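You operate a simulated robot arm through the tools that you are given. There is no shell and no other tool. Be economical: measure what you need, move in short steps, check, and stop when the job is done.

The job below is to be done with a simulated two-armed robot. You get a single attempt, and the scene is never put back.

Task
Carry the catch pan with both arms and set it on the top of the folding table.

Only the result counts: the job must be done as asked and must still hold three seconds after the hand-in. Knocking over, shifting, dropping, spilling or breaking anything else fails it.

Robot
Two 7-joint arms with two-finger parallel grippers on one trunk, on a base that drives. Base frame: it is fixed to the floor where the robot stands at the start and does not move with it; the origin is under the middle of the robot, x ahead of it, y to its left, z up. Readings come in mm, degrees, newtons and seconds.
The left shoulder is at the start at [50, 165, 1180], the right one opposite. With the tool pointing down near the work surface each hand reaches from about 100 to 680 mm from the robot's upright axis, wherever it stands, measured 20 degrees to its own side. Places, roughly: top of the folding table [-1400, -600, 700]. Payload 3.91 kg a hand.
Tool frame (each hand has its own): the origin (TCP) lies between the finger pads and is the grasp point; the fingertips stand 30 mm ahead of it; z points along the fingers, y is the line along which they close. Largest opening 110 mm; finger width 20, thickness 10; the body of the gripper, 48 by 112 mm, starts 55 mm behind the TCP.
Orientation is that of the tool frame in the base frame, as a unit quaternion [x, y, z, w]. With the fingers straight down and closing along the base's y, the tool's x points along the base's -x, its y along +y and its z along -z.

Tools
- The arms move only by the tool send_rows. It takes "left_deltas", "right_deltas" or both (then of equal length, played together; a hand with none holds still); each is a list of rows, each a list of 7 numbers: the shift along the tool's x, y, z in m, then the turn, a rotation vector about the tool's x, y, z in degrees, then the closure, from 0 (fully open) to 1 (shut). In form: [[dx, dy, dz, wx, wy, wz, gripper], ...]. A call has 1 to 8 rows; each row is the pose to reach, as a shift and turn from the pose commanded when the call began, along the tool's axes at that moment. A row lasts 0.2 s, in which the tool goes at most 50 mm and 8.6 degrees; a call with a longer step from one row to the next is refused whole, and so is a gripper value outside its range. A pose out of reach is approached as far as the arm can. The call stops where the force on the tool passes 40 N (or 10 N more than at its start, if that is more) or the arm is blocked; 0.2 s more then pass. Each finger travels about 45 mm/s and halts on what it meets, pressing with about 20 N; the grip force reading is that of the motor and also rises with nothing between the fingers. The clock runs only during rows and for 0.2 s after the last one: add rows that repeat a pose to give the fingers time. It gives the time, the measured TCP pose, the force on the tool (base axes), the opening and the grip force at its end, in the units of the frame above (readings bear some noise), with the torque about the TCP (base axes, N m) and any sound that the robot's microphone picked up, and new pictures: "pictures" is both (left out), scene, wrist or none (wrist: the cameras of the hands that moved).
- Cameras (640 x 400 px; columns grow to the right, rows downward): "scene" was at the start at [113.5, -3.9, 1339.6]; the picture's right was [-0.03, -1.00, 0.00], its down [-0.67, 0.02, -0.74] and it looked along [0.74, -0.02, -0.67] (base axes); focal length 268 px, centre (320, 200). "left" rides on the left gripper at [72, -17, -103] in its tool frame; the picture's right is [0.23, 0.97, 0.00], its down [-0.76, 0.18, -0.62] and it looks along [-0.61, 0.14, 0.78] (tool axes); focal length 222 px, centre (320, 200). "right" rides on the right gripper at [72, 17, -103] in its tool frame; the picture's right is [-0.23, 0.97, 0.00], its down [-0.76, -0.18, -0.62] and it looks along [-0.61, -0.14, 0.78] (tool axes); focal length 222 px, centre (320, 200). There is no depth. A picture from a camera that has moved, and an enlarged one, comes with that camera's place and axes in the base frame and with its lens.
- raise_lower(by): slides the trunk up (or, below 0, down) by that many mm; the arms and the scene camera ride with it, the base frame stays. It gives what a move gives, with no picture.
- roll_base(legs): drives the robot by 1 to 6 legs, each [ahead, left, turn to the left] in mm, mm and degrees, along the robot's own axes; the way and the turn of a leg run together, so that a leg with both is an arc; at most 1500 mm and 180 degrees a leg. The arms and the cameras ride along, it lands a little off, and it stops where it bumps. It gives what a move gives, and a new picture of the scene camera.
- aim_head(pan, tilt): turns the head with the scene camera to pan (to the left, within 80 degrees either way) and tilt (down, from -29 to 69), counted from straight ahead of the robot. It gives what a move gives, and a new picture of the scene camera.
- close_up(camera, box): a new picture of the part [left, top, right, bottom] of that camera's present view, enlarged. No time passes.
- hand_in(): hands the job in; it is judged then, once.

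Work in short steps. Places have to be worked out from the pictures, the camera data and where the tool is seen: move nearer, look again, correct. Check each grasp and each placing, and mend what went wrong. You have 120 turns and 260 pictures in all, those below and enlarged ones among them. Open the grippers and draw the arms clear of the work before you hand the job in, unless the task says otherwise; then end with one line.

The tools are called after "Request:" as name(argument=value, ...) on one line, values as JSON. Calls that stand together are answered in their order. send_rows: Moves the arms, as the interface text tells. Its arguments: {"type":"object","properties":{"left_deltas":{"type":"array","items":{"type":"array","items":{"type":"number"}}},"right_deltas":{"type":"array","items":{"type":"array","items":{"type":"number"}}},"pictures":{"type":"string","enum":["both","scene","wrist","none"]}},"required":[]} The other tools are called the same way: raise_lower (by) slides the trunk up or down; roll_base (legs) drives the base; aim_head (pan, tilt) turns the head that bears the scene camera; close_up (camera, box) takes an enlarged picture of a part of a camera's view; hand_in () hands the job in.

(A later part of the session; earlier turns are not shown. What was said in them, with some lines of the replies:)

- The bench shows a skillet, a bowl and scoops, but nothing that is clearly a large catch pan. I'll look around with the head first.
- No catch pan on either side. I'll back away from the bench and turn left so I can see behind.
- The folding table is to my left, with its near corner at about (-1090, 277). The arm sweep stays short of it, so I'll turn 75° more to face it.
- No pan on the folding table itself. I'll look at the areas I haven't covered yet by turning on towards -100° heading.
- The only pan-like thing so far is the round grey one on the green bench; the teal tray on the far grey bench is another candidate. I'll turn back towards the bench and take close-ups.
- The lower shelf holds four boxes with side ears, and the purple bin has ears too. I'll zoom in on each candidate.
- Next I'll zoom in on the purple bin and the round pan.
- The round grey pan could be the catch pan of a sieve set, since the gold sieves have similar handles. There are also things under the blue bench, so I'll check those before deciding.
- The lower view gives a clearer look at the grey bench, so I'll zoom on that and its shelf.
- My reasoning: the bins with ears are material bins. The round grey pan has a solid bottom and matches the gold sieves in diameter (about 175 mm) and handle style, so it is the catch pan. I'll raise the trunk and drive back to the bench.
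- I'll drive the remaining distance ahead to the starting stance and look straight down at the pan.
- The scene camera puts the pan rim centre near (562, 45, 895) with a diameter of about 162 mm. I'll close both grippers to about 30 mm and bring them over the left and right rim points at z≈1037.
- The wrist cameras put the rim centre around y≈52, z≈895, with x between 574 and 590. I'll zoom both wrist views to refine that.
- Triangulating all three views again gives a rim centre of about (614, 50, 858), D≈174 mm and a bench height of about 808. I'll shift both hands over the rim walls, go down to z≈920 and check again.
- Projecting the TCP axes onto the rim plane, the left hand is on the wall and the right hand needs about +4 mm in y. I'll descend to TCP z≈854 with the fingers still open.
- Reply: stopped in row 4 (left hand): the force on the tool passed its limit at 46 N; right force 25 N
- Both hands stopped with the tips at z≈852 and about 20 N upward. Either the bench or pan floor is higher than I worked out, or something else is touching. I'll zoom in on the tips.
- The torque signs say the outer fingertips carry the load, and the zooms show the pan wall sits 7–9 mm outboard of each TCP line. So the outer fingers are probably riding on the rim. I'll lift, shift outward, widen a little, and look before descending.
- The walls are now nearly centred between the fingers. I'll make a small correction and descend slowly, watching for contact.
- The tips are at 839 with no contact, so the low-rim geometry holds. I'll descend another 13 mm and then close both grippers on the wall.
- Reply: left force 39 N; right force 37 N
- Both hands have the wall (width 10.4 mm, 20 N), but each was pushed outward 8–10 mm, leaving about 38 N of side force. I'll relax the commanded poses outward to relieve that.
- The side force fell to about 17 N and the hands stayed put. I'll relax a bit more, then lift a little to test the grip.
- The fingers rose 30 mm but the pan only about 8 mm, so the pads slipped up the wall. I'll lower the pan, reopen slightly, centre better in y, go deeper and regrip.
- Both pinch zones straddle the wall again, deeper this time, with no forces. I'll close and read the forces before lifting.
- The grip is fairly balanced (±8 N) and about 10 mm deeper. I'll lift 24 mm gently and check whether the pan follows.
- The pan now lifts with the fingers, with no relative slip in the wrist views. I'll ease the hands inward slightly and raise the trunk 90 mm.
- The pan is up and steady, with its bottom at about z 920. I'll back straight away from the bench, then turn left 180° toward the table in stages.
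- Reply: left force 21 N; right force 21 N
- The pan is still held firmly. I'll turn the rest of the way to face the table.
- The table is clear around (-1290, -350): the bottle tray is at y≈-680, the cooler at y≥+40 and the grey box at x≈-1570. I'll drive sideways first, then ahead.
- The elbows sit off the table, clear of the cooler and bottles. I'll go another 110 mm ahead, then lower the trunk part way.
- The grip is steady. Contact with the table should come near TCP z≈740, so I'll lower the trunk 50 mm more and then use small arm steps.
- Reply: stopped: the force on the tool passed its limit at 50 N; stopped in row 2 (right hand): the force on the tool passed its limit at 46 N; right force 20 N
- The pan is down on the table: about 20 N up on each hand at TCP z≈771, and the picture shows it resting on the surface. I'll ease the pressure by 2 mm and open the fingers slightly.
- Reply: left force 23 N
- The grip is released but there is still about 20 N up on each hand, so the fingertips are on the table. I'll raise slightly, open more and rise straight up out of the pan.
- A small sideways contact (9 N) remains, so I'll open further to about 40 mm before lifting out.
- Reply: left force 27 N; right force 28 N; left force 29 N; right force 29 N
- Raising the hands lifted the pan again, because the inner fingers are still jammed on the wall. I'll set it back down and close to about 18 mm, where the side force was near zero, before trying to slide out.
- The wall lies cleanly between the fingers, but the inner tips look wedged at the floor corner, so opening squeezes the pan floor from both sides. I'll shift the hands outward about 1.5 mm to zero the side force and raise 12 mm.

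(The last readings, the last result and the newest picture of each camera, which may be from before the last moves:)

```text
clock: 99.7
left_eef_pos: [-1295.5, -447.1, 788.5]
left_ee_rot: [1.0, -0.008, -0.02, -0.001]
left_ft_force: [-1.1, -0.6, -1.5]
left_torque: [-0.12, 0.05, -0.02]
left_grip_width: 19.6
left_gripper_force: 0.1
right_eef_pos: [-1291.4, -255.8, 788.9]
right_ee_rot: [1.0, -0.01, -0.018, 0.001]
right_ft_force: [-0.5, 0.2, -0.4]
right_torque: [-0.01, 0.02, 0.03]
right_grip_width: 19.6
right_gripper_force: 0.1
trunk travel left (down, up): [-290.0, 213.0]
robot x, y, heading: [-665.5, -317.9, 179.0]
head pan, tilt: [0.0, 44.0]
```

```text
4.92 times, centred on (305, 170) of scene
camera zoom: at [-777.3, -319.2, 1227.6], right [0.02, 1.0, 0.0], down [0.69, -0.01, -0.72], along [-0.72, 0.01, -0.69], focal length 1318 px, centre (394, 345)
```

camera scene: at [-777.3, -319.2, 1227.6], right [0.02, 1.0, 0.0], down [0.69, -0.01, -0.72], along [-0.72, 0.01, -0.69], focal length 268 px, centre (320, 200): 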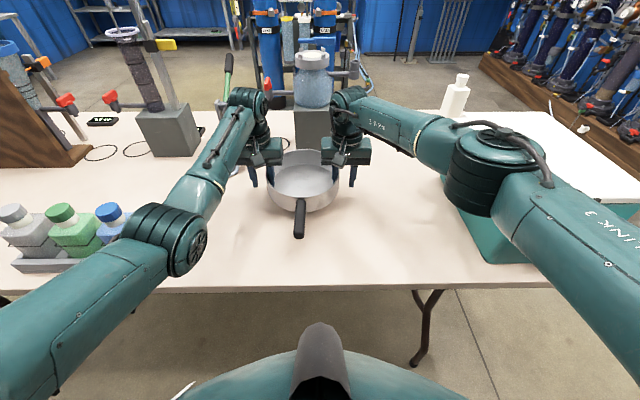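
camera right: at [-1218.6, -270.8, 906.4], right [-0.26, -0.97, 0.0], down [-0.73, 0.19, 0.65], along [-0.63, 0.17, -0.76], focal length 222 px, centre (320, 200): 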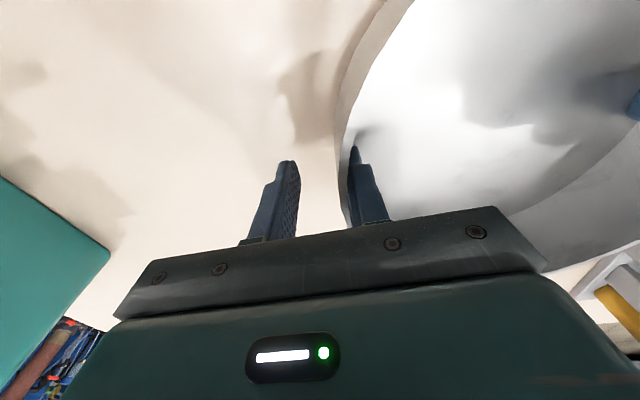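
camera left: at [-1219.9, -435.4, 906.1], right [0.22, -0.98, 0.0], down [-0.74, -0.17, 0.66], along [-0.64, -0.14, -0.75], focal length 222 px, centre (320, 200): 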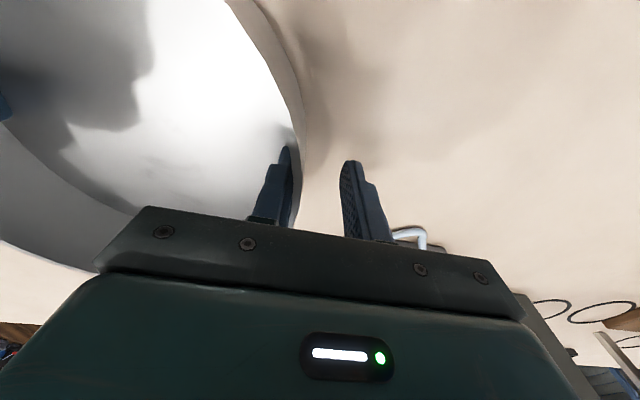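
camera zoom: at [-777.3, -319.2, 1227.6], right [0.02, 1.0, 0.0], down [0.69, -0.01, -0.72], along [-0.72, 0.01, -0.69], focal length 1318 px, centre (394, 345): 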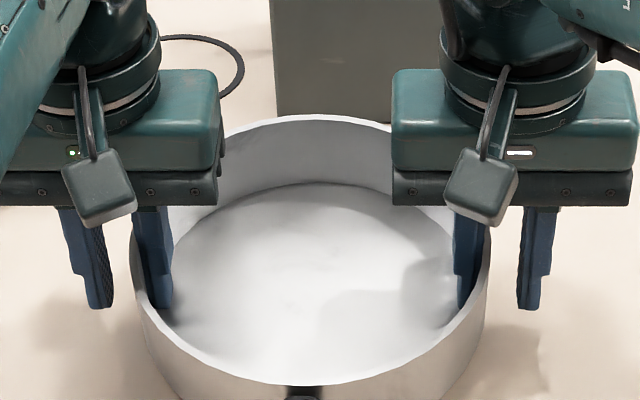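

The pan's back edge lifted with the fingers, so it is still sticking, though only with a few newtons. I'll lower it, clamp with the left hand, and pull the right hand up and out alone.

Request:
send_rows(left_deltas=[[0, 0, 0.005, 0, 0, 0, 0.82], [0, 0, 0.01, 0, 0, 0, 0.9], [0, 0, 0.012, 0, 0, 0, 1], [0, 0, 0.012, 0, 0, 0, 1], [0, 0, 0.012, 0, 0, 0, 1]], right_deltas=[[0, 0, 0.005, 0, 0, 0, 0.82], [0, 0, 0.01, 0, 0, 0, 0.82], [0, 0, 0.011, 0, 0, 0, 0.82], [0, 0, 0.011, 0, 0, 0, 0.82], [0, 0, 0.011, 0, 0, 0, 0.82]], pictures="none")

Request:
send_rows(right_deltas=[[0, 0, -0.01, 0, 0, 0, 0.8], [0, 0, -0.02, 0, 0, 0, 0.8], [0, 0, -0.03, 0, 0, 0, 0.8]])

Request:
close_up(camera="scene", box=[240, 130, 370, 211])

```text
clock: 100.9
left_eef_pos: [-1296.4, -448.1, 780.9]
left_ee_rot: [1.0, -0.008, -0.023, -0.001]
left_ft_force: [-0.8, -0.8, 15.1]
left_torque: [-0.16, -0.25, 0.02]
left_grip_width: 9.8
left_gripper_force: 19.7
right_eef_pos: [-1291.8, -254.5, 779.2]
right_ee_rot: [1.0, -0.01, -0.019, 0.0]
right_ft_force: [-0.4, -0.3, 0.0]
right_torque: [-0.01, 0.02, -0.01]
right_grip_width: 19.8
right_gripper_force: 0.0
trunk travel left (down, up): [-290.0, 213.0]
robot x, y, heading: [-668.4, -318.8, 179.3]
head pan, tilt: [0.0, 44.0]
```

```text
clock: 101.7
left_eef_pos: [-1296.8, -448.3, 778.5]
left_ee_rot: [1.0, -0.008, -0.022, -0.001]
left_ft_force: [-5.1, 0.6, 14.7]
left_torque: [-0.09, -0.13, 0.13]
left_grip_width: 10.0
left_gripper_force: 20.2
right_eef_pos: [-1291.3, -253.9, 809.3]
right_ee_rot: [1.0, -0.011, -0.019, 0.001]
right_ft_force: [0.2, -0.1, 0.2]
right_torque: [0.0, -0.01, 0.04]
right_grip_width: 21.9
right_gripper_force: 0.1
trunk travel left (down, up): [-290.0, 213.0]
robot x, y, heading: [-665.0, -318.8, 179.2]
head pan, tilt: [0.0, 44.0]
camera scene: at [-776.2, -318.9, 1227.7], right [0.02, 1.0, 0.0], down [0.69, -0.01, -0.72], along [-0.72, 0.01, -0.69], focal length 268 px, centre (320, 200)
camera right: at [-1215.8, -272.8, 909.1], right [-0.25, -0.97, 0.01], down [-0.73, 0.19, 0.65], along [-0.63, 0.15, -0.76], focal length 222 px, centre (320, 200)
```

scene: 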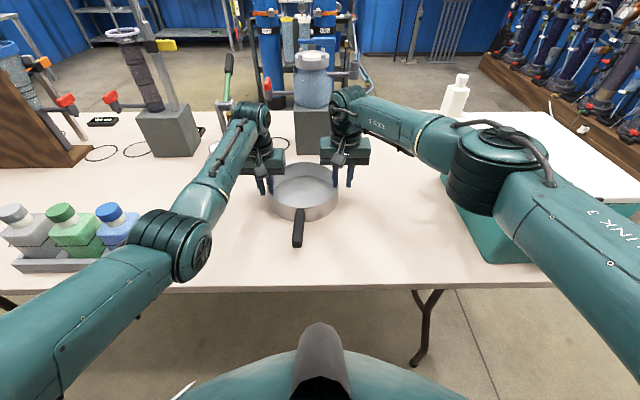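
right: 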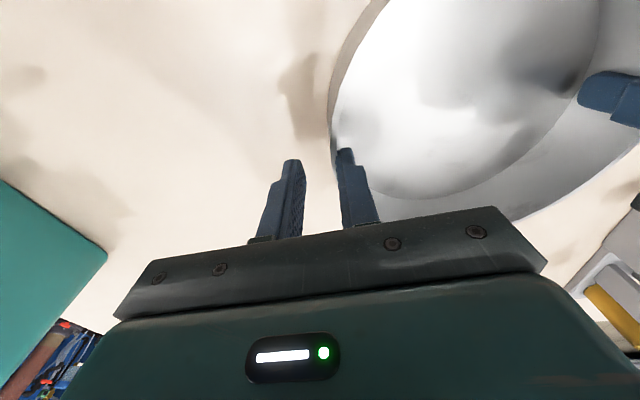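

```text
4.92 times, centred on (305, 170) of scene
camera zoom: at [-776.2, -318.9, 1227.7], right [0.02, 1.0, 0.0], down [0.69, -0.01, -0.72], along [-0.72, 0.01, -0.69], focal length 1318 px, centre (394, 345)
```

zoom: 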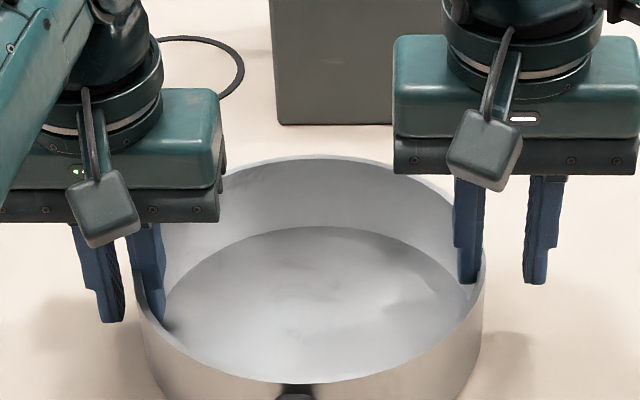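

The right hand came free and the pan stayed put. I'll raise it, close it, and press its fingertips lightly on the pan floor to hold the pan while the left hand lets go.

Request:
send_rows(right_deltas=[[0, 0, -0.02, 0, 0, 0, 0.8], [0, 0, -0.035, 0, 0, 0, 0.85], [0, 0.02, -0.035, 0, 0, 0, 1], [0, 0.038, -0.035, 0, 0, 0, 1], [0, 0.038, -0.01, 0, 0, 0, 1], [0, 0.038, 0.015, 0, 0, 0, 1], [0, 0.038, 0.026, 0, 0, 0, 1], [0, 0.038, 0.03, 0, 0, 0, 1]], pictures="scene")

Request:
close_up(camera="scene", box=[240, 130, 370, 211])

```text
clock: 103.5
left_eef_pos: [-1295.8, -448.7, 778.5]
left_ee_rot: [1.0, -0.008, -0.021, -0.002]
left_ft_force: [-2.5, 1.6, 13.3]
left_torque: [-0.03, -0.24, 0.1]
left_grip_width: 9.6
left_gripper_force: 19.7
right_eef_pos: [-1287.2, -290.6, 781.5]
right_ee_rot: [1.0, -0.01, -0.018, 0.001]
right_ft_force: [1.4, 0.0, 0.3]
right_torque: [0.02, 0.02, -0.01]
right_grip_width: 0.0
right_gripper_force: 19.4
right hand out of reach, approached as far as the arm can: row 6, 7, 8
trunk travel left (down, up): [-290.0, 213.0]
robot x, y, heading: [-666.6, -318.9, 178.9]
head pan, tilt: [0.0, 44.0]
camera scene: at [-776.1, -318.9, 1227.8], right [0.02, 1.0, 0.0], down [0.69, -0.01, -0.72], along [-0.72, 0.01, -0.69], focal length 268 px, centre (320, 200)
```

scene: 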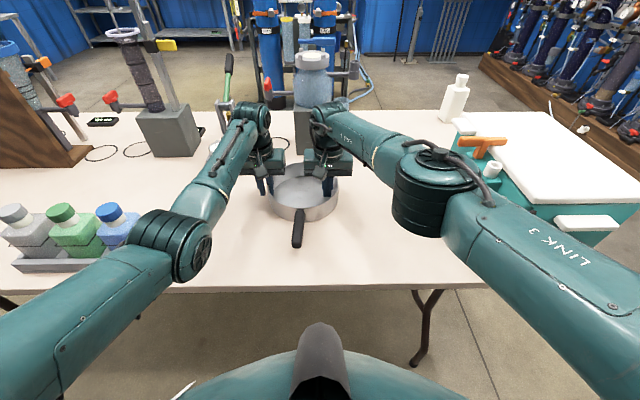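

```text
4.92 times, centred on (305, 170) of scene
camera zoom: at [-776.1, -318.9, 1227.8], right [0.02, 1.0, 0.0], down [0.69, -0.01, -0.72], along [-0.72, 0.01, -0.69], focal length 1318 px, centre (394, 345)
```

zoom: 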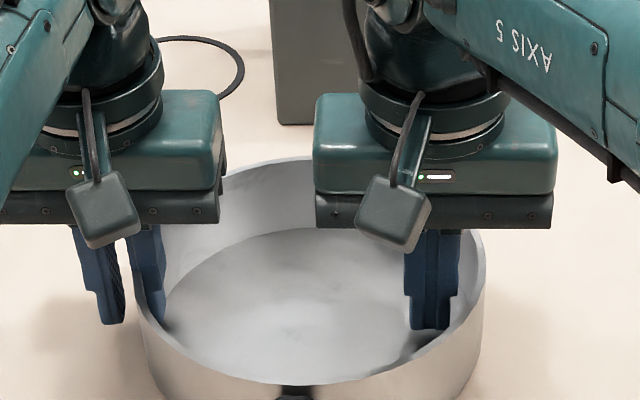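

The right arm is near its reach limit with the tips about 10 mm above the pan floor. I'll bring it 35 mm toward me and press down gently.

Request:
send_rows(right_deltas=[[0.018, 0, 0, 0, 0, 0, 1], [0.035, 0, 0, 0, 0, 0, 1], [0.035, 0, 0.004, 0, 0, 0, 1], [0.035, 0, 0.007, 0, 0, 0, 1], [0.035, 0, 0.01, 0, 0, 0, 1]], pictures="none")

```text
clock: 104.7
left_eef_pos: [-1295.5, -447.3, 778.4]
left_ee_rot: [1.0, -0.009, -0.02, -0.001]
left_ft_force: [0.1, 12.1, -9.4]
left_torque: [-0.67, 0.1, 0.17]
left_grip_width: 9.6
left_gripper_force: 20.1
right_eef_pos: [-1252.0, -293.1, 774.3]
right_ee_rot: [1.0, -0.009, -0.021, 0.003]
right_ft_force: [6.5, -8.8, 36.6]
right_torque: [-0.19, -0.53, 0.25]
right_grip_width: 0.0
right_gripper_force: 20.0
trunk travel left (down, up): [-290.0, 213.0]
robot x, y, heading: [-669.7, -319.9, 179.2]
head pan, tilt: [0.0, 44.0]
```

The right hand presses 37 N on the pan floor, holding it down. I'll open the left a little and raise it out of the pan.

Request:
send_rows(left_deltas=[[0, 0, 0, 0, 0, 0, 0.9], [0, 0, 0, 0, 0, 0, 0.82], [0, 0, 0, 0, 0, 0, 0.82], [0, 0, -0.01, 0, 0, 0, 0.82], [0, 0, -0.02, 0, 0, 0, 0.82], [0, 0, -0.03, 0, 0, 0, 0.82], [0, 0, -0.04, 0, 0, 0, 0.82]])

Request:
close_up(camera="scene", box=[240, 130, 370, 211])

```text
clock: 106.3
left_eef_pos: [-1292.9, -448.5, 819.3]
left_ee_rot: [1.0, -0.009, -0.023, -0.001]
left_ft_force: [-0.7, 0.2, -0.7]
left_torque: [-0.01, -0.02, 0.05]
left_grip_width: 20.0
left_gripper_force: 0.1
right_eef_pos: [-1252.6, -294.0, 773.0]
right_ee_rot: [1.0, -0.011, -0.022, 0.002]
right_ft_force: [6.6, -9.5, 35.2]
right_torque: [0.0, -0.67, 0.06]
right_grip_width: 0.0
right_gripper_force: 19.9
trunk travel left (down, up): [-290.0, 213.0]
robot x, y, heading: [-669.3, -318.4, 179.1]
head pan, tilt: [0.0, 44.0]
camera scene: at [-773.6, -320.2, 1228.1], right [0.02, 1.0, 0.0], down [0.69, -0.01, -0.72], along [-0.72, 0.01, -0.69], focal length 268 px, centre (320, 200)
camera left: at [-1215.5, -434.0, 920.7], right [0.21, -0.98, -0.01], down [-0.74, -0.17, 0.66], along [-0.64, -0.13, -0.75], focal length 222 px, centre (320, 200)
```

scene: 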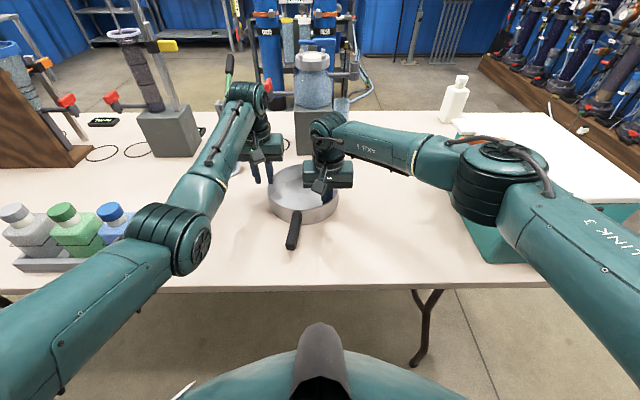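
left: 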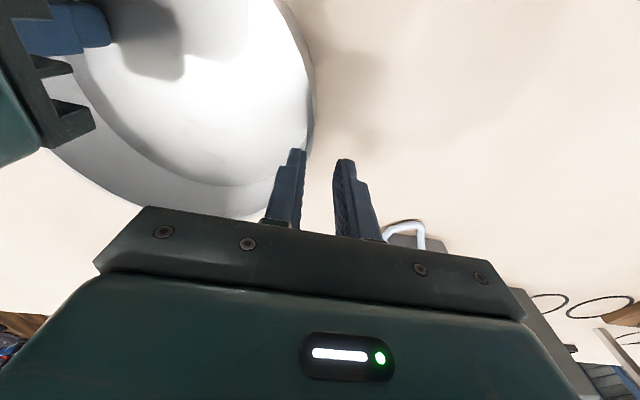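

```text
4.92 times, centred on (305, 170) of scene
camera zoom: at [-773.6, -320.2, 1228.1], right [0.02, 1.0, 0.0], down [0.69, -0.01, -0.72], along [-0.72, 0.01, -0.69], focal length 1318 px, centre (394, 345)
```

zoom: 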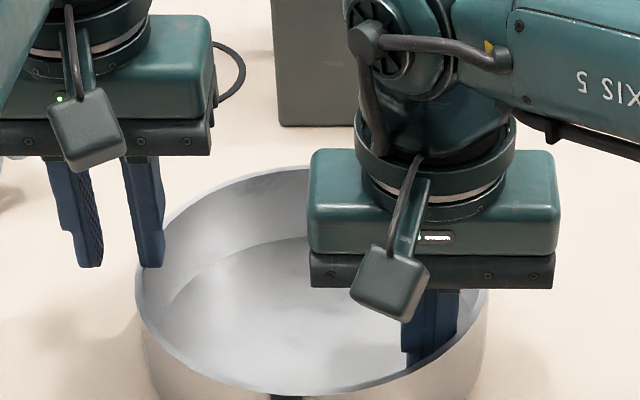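

The left hand came out and the pan stayed flat on the table. I'll raise both hands straight up, clear of the pan.

Request:
send_rows(left_deltas=[[0, 0, -0.03, 0, 0, 0, 0.82], [0, 0, -0.06, 0, 0, 0, 0.7], [0, 0, -0.09, 0, 0, 0, 0.5], [0, 0, -0.12, 0, 0, 0, 0.3], [0, 0, -0.13, 0, 0, 0, 0.1], [0, 0, -0.13, 0, 0, 0, 0]], right_deltas=[[0, 0, -0.02, 0, 0, 0, 1], [0, 0, -0.05, 0, 0, 0, 1], [0, 0, -0.09, 0, 0, 0, 0.8], [0, 0, -0.13, 0, 0, 0, 0.5], [0, 0, -0.16, 0, 0, 0, 0.2], [0, 0, -0.17, 0, 0, 0, 0]])

Request:
close_up(camera="scene", box=[200, 130, 420, 267])

```text
clock: 107.7
left_eef_pos: [-1289.2, -449.3, 945.8]
left_ee_rot: [1.0, -0.007, -0.021, -0.001]
left_ft_force: [0.3, -0.6, -0.3]
left_torque: [0.02, 0.01, 0.0]
left_grip_width: 109.7
left_gripper_force: 0.0
right_eef_pos: [-1247.6, -293.1, 939.7]
right_ee_rot: [1.0, -0.01, -0.018, 0.001]
right_ft_force: [-0.8, 0.2, 0.4]
right_torque: [-0.01, 0.01, 0.01]
right_grip_width: 83.3
right_gripper_force: 0.1
trunk travel left (down, up): [-290.0, 213.0]
robot x, y, heading: [-665.6, -320.6, 179.1]
head pan, tilt: [0.0, 44.0]
camera scene: at [-777.1, -319.2, 1227.6], right [0.02, 1.0, 0.0], down [0.69, -0.01, -0.72], along [-0.72, 0.01, -0.69], focal length 268 px, centre (320, 200)
camera right: at [-1173.4, -311.3, 1039.4], right [-0.25, -0.97, 0.01], down [-0.74, 0.19, 0.65], along [-0.63, 0.15, -0.76], focal length 222 px, centre (320, 200)
camera left: at [-1212.6, -432.9, 1047.2], right [0.21, -0.98, -0.01], down [-0.74, -0.17, 0.65], along [-0.64, -0.13, -0.76], focal length 222 px, centre (320, 200)
```

scene: 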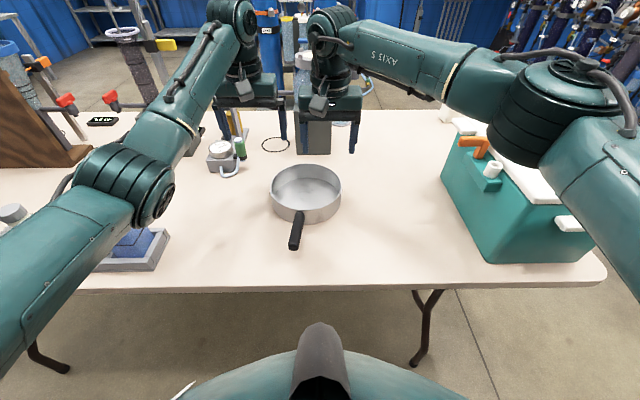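
right: 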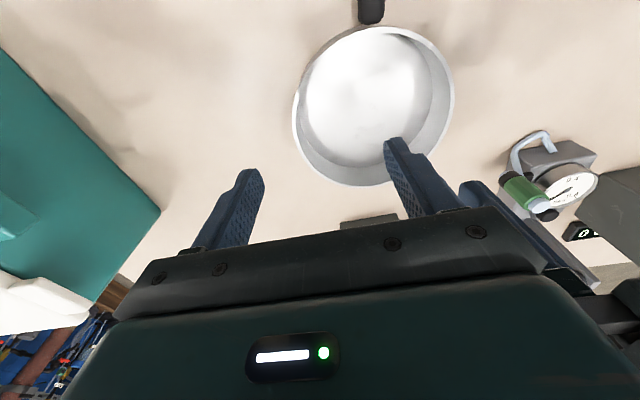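
left: 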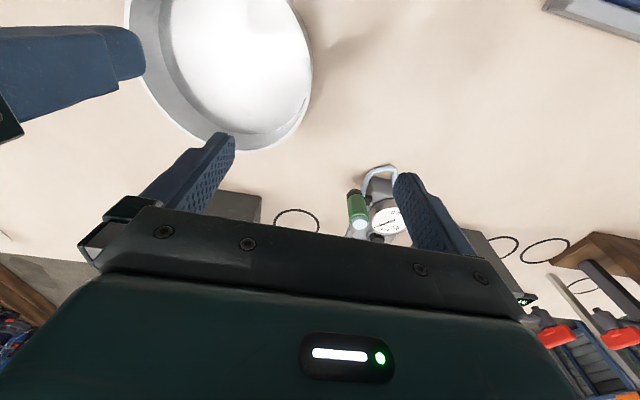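

```text
2.91 times, centred on (310, 198) of scene
camera zoom: at [-777.1, -319.2, 1227.6], right [0.02, 1.0, 0.0], down [0.69, -0.01, -0.72], along [-0.72, 0.01, -0.69], focal length 779 px, centre (349, 204)
```

zoom: 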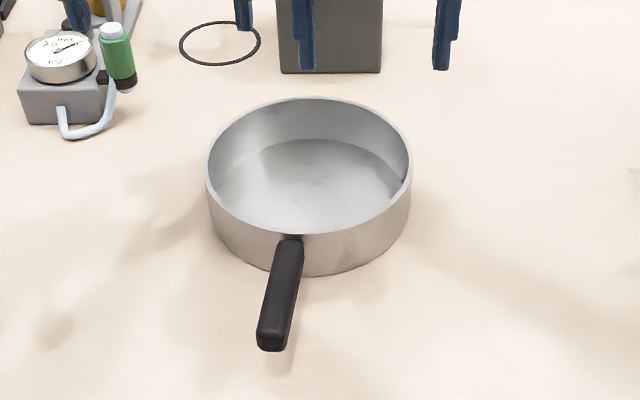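

The pan sits flat on the table, free of both hands. I'll back the robot away and check that the table items are undisturbed.

Request:
roll_base(legs=[[-300, 0, 0]])

Request:
close_up(camera="scene", box=[0, 60, 640, 300])

```text
clock: 109.8
left_eef_pos: [-985.5, -452.3, 947.3]
left_ee_rot: [1.0, -0.01, -0.02, -0.001]
left_ft_force: [0.7, 0.0, 0.3]
left_torque: [0.0, 0.05, 0.01]
left_grip_width: 109.9
left_gripper_force: 0.0
right_eef_pos: [-943.8, -296.6, 939.3]
right_ee_rot: [1.0, -0.012, -0.018, -0.001]
right_ft_force: [0.0, -0.4, 0.3]
right_torque: [0.0, -0.02, 0.04]
right_grip_width: 110.0
right_gripper_force: 0.2
trunk travel left (down, up): [-290.0, 213.0]
robot x, y, heading: [-363.3, -324.6, 179.3]
head pan, tilt: [0.0, 44.0]
camera scene: at [-472.8, -324.0, 1227.7], right [0.02, 1.0, 0.0], down [0.69, -0.01, -0.72], along [-0.72, 0.01, -0.69], focal length 268 px, centre (320, 200)
```

scene: 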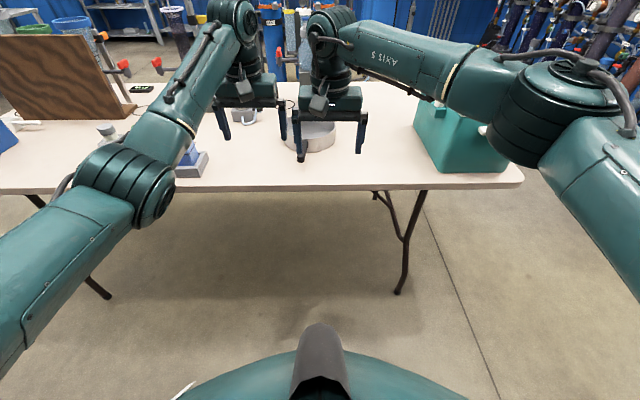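

```text
1.00 times, centred on (320, 180) of scene (not enlarged: the box is as wide or as high as the picture)
camera zoom: at [-472.8, -324.0, 1227.7], right [0.02, 1.0, 0.0], down [0.69, -0.01, -0.72], along [-0.72, 0.01, -0.69], focal length 268 px, centre (320, 220)
```

zoom: 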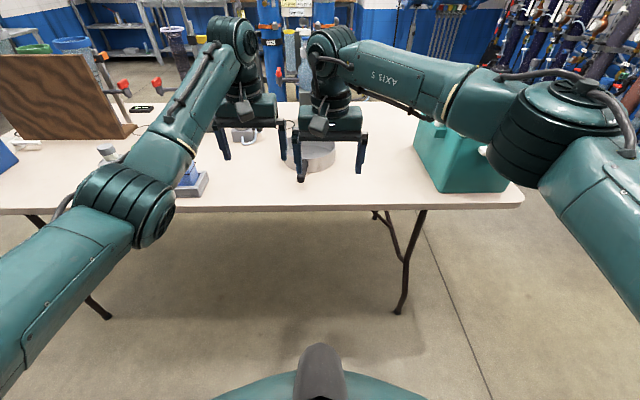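

The pan is on the table and everything around it stands where it was. The grippers are open and well clear, so I'm handing in.

Request:
hand_in()

```text
The job is handed in.
```

I carried the round grey pan with both arms and set it flat on the folding table; nothing in the room was labelled "catch pan", so I picked it as the best match.
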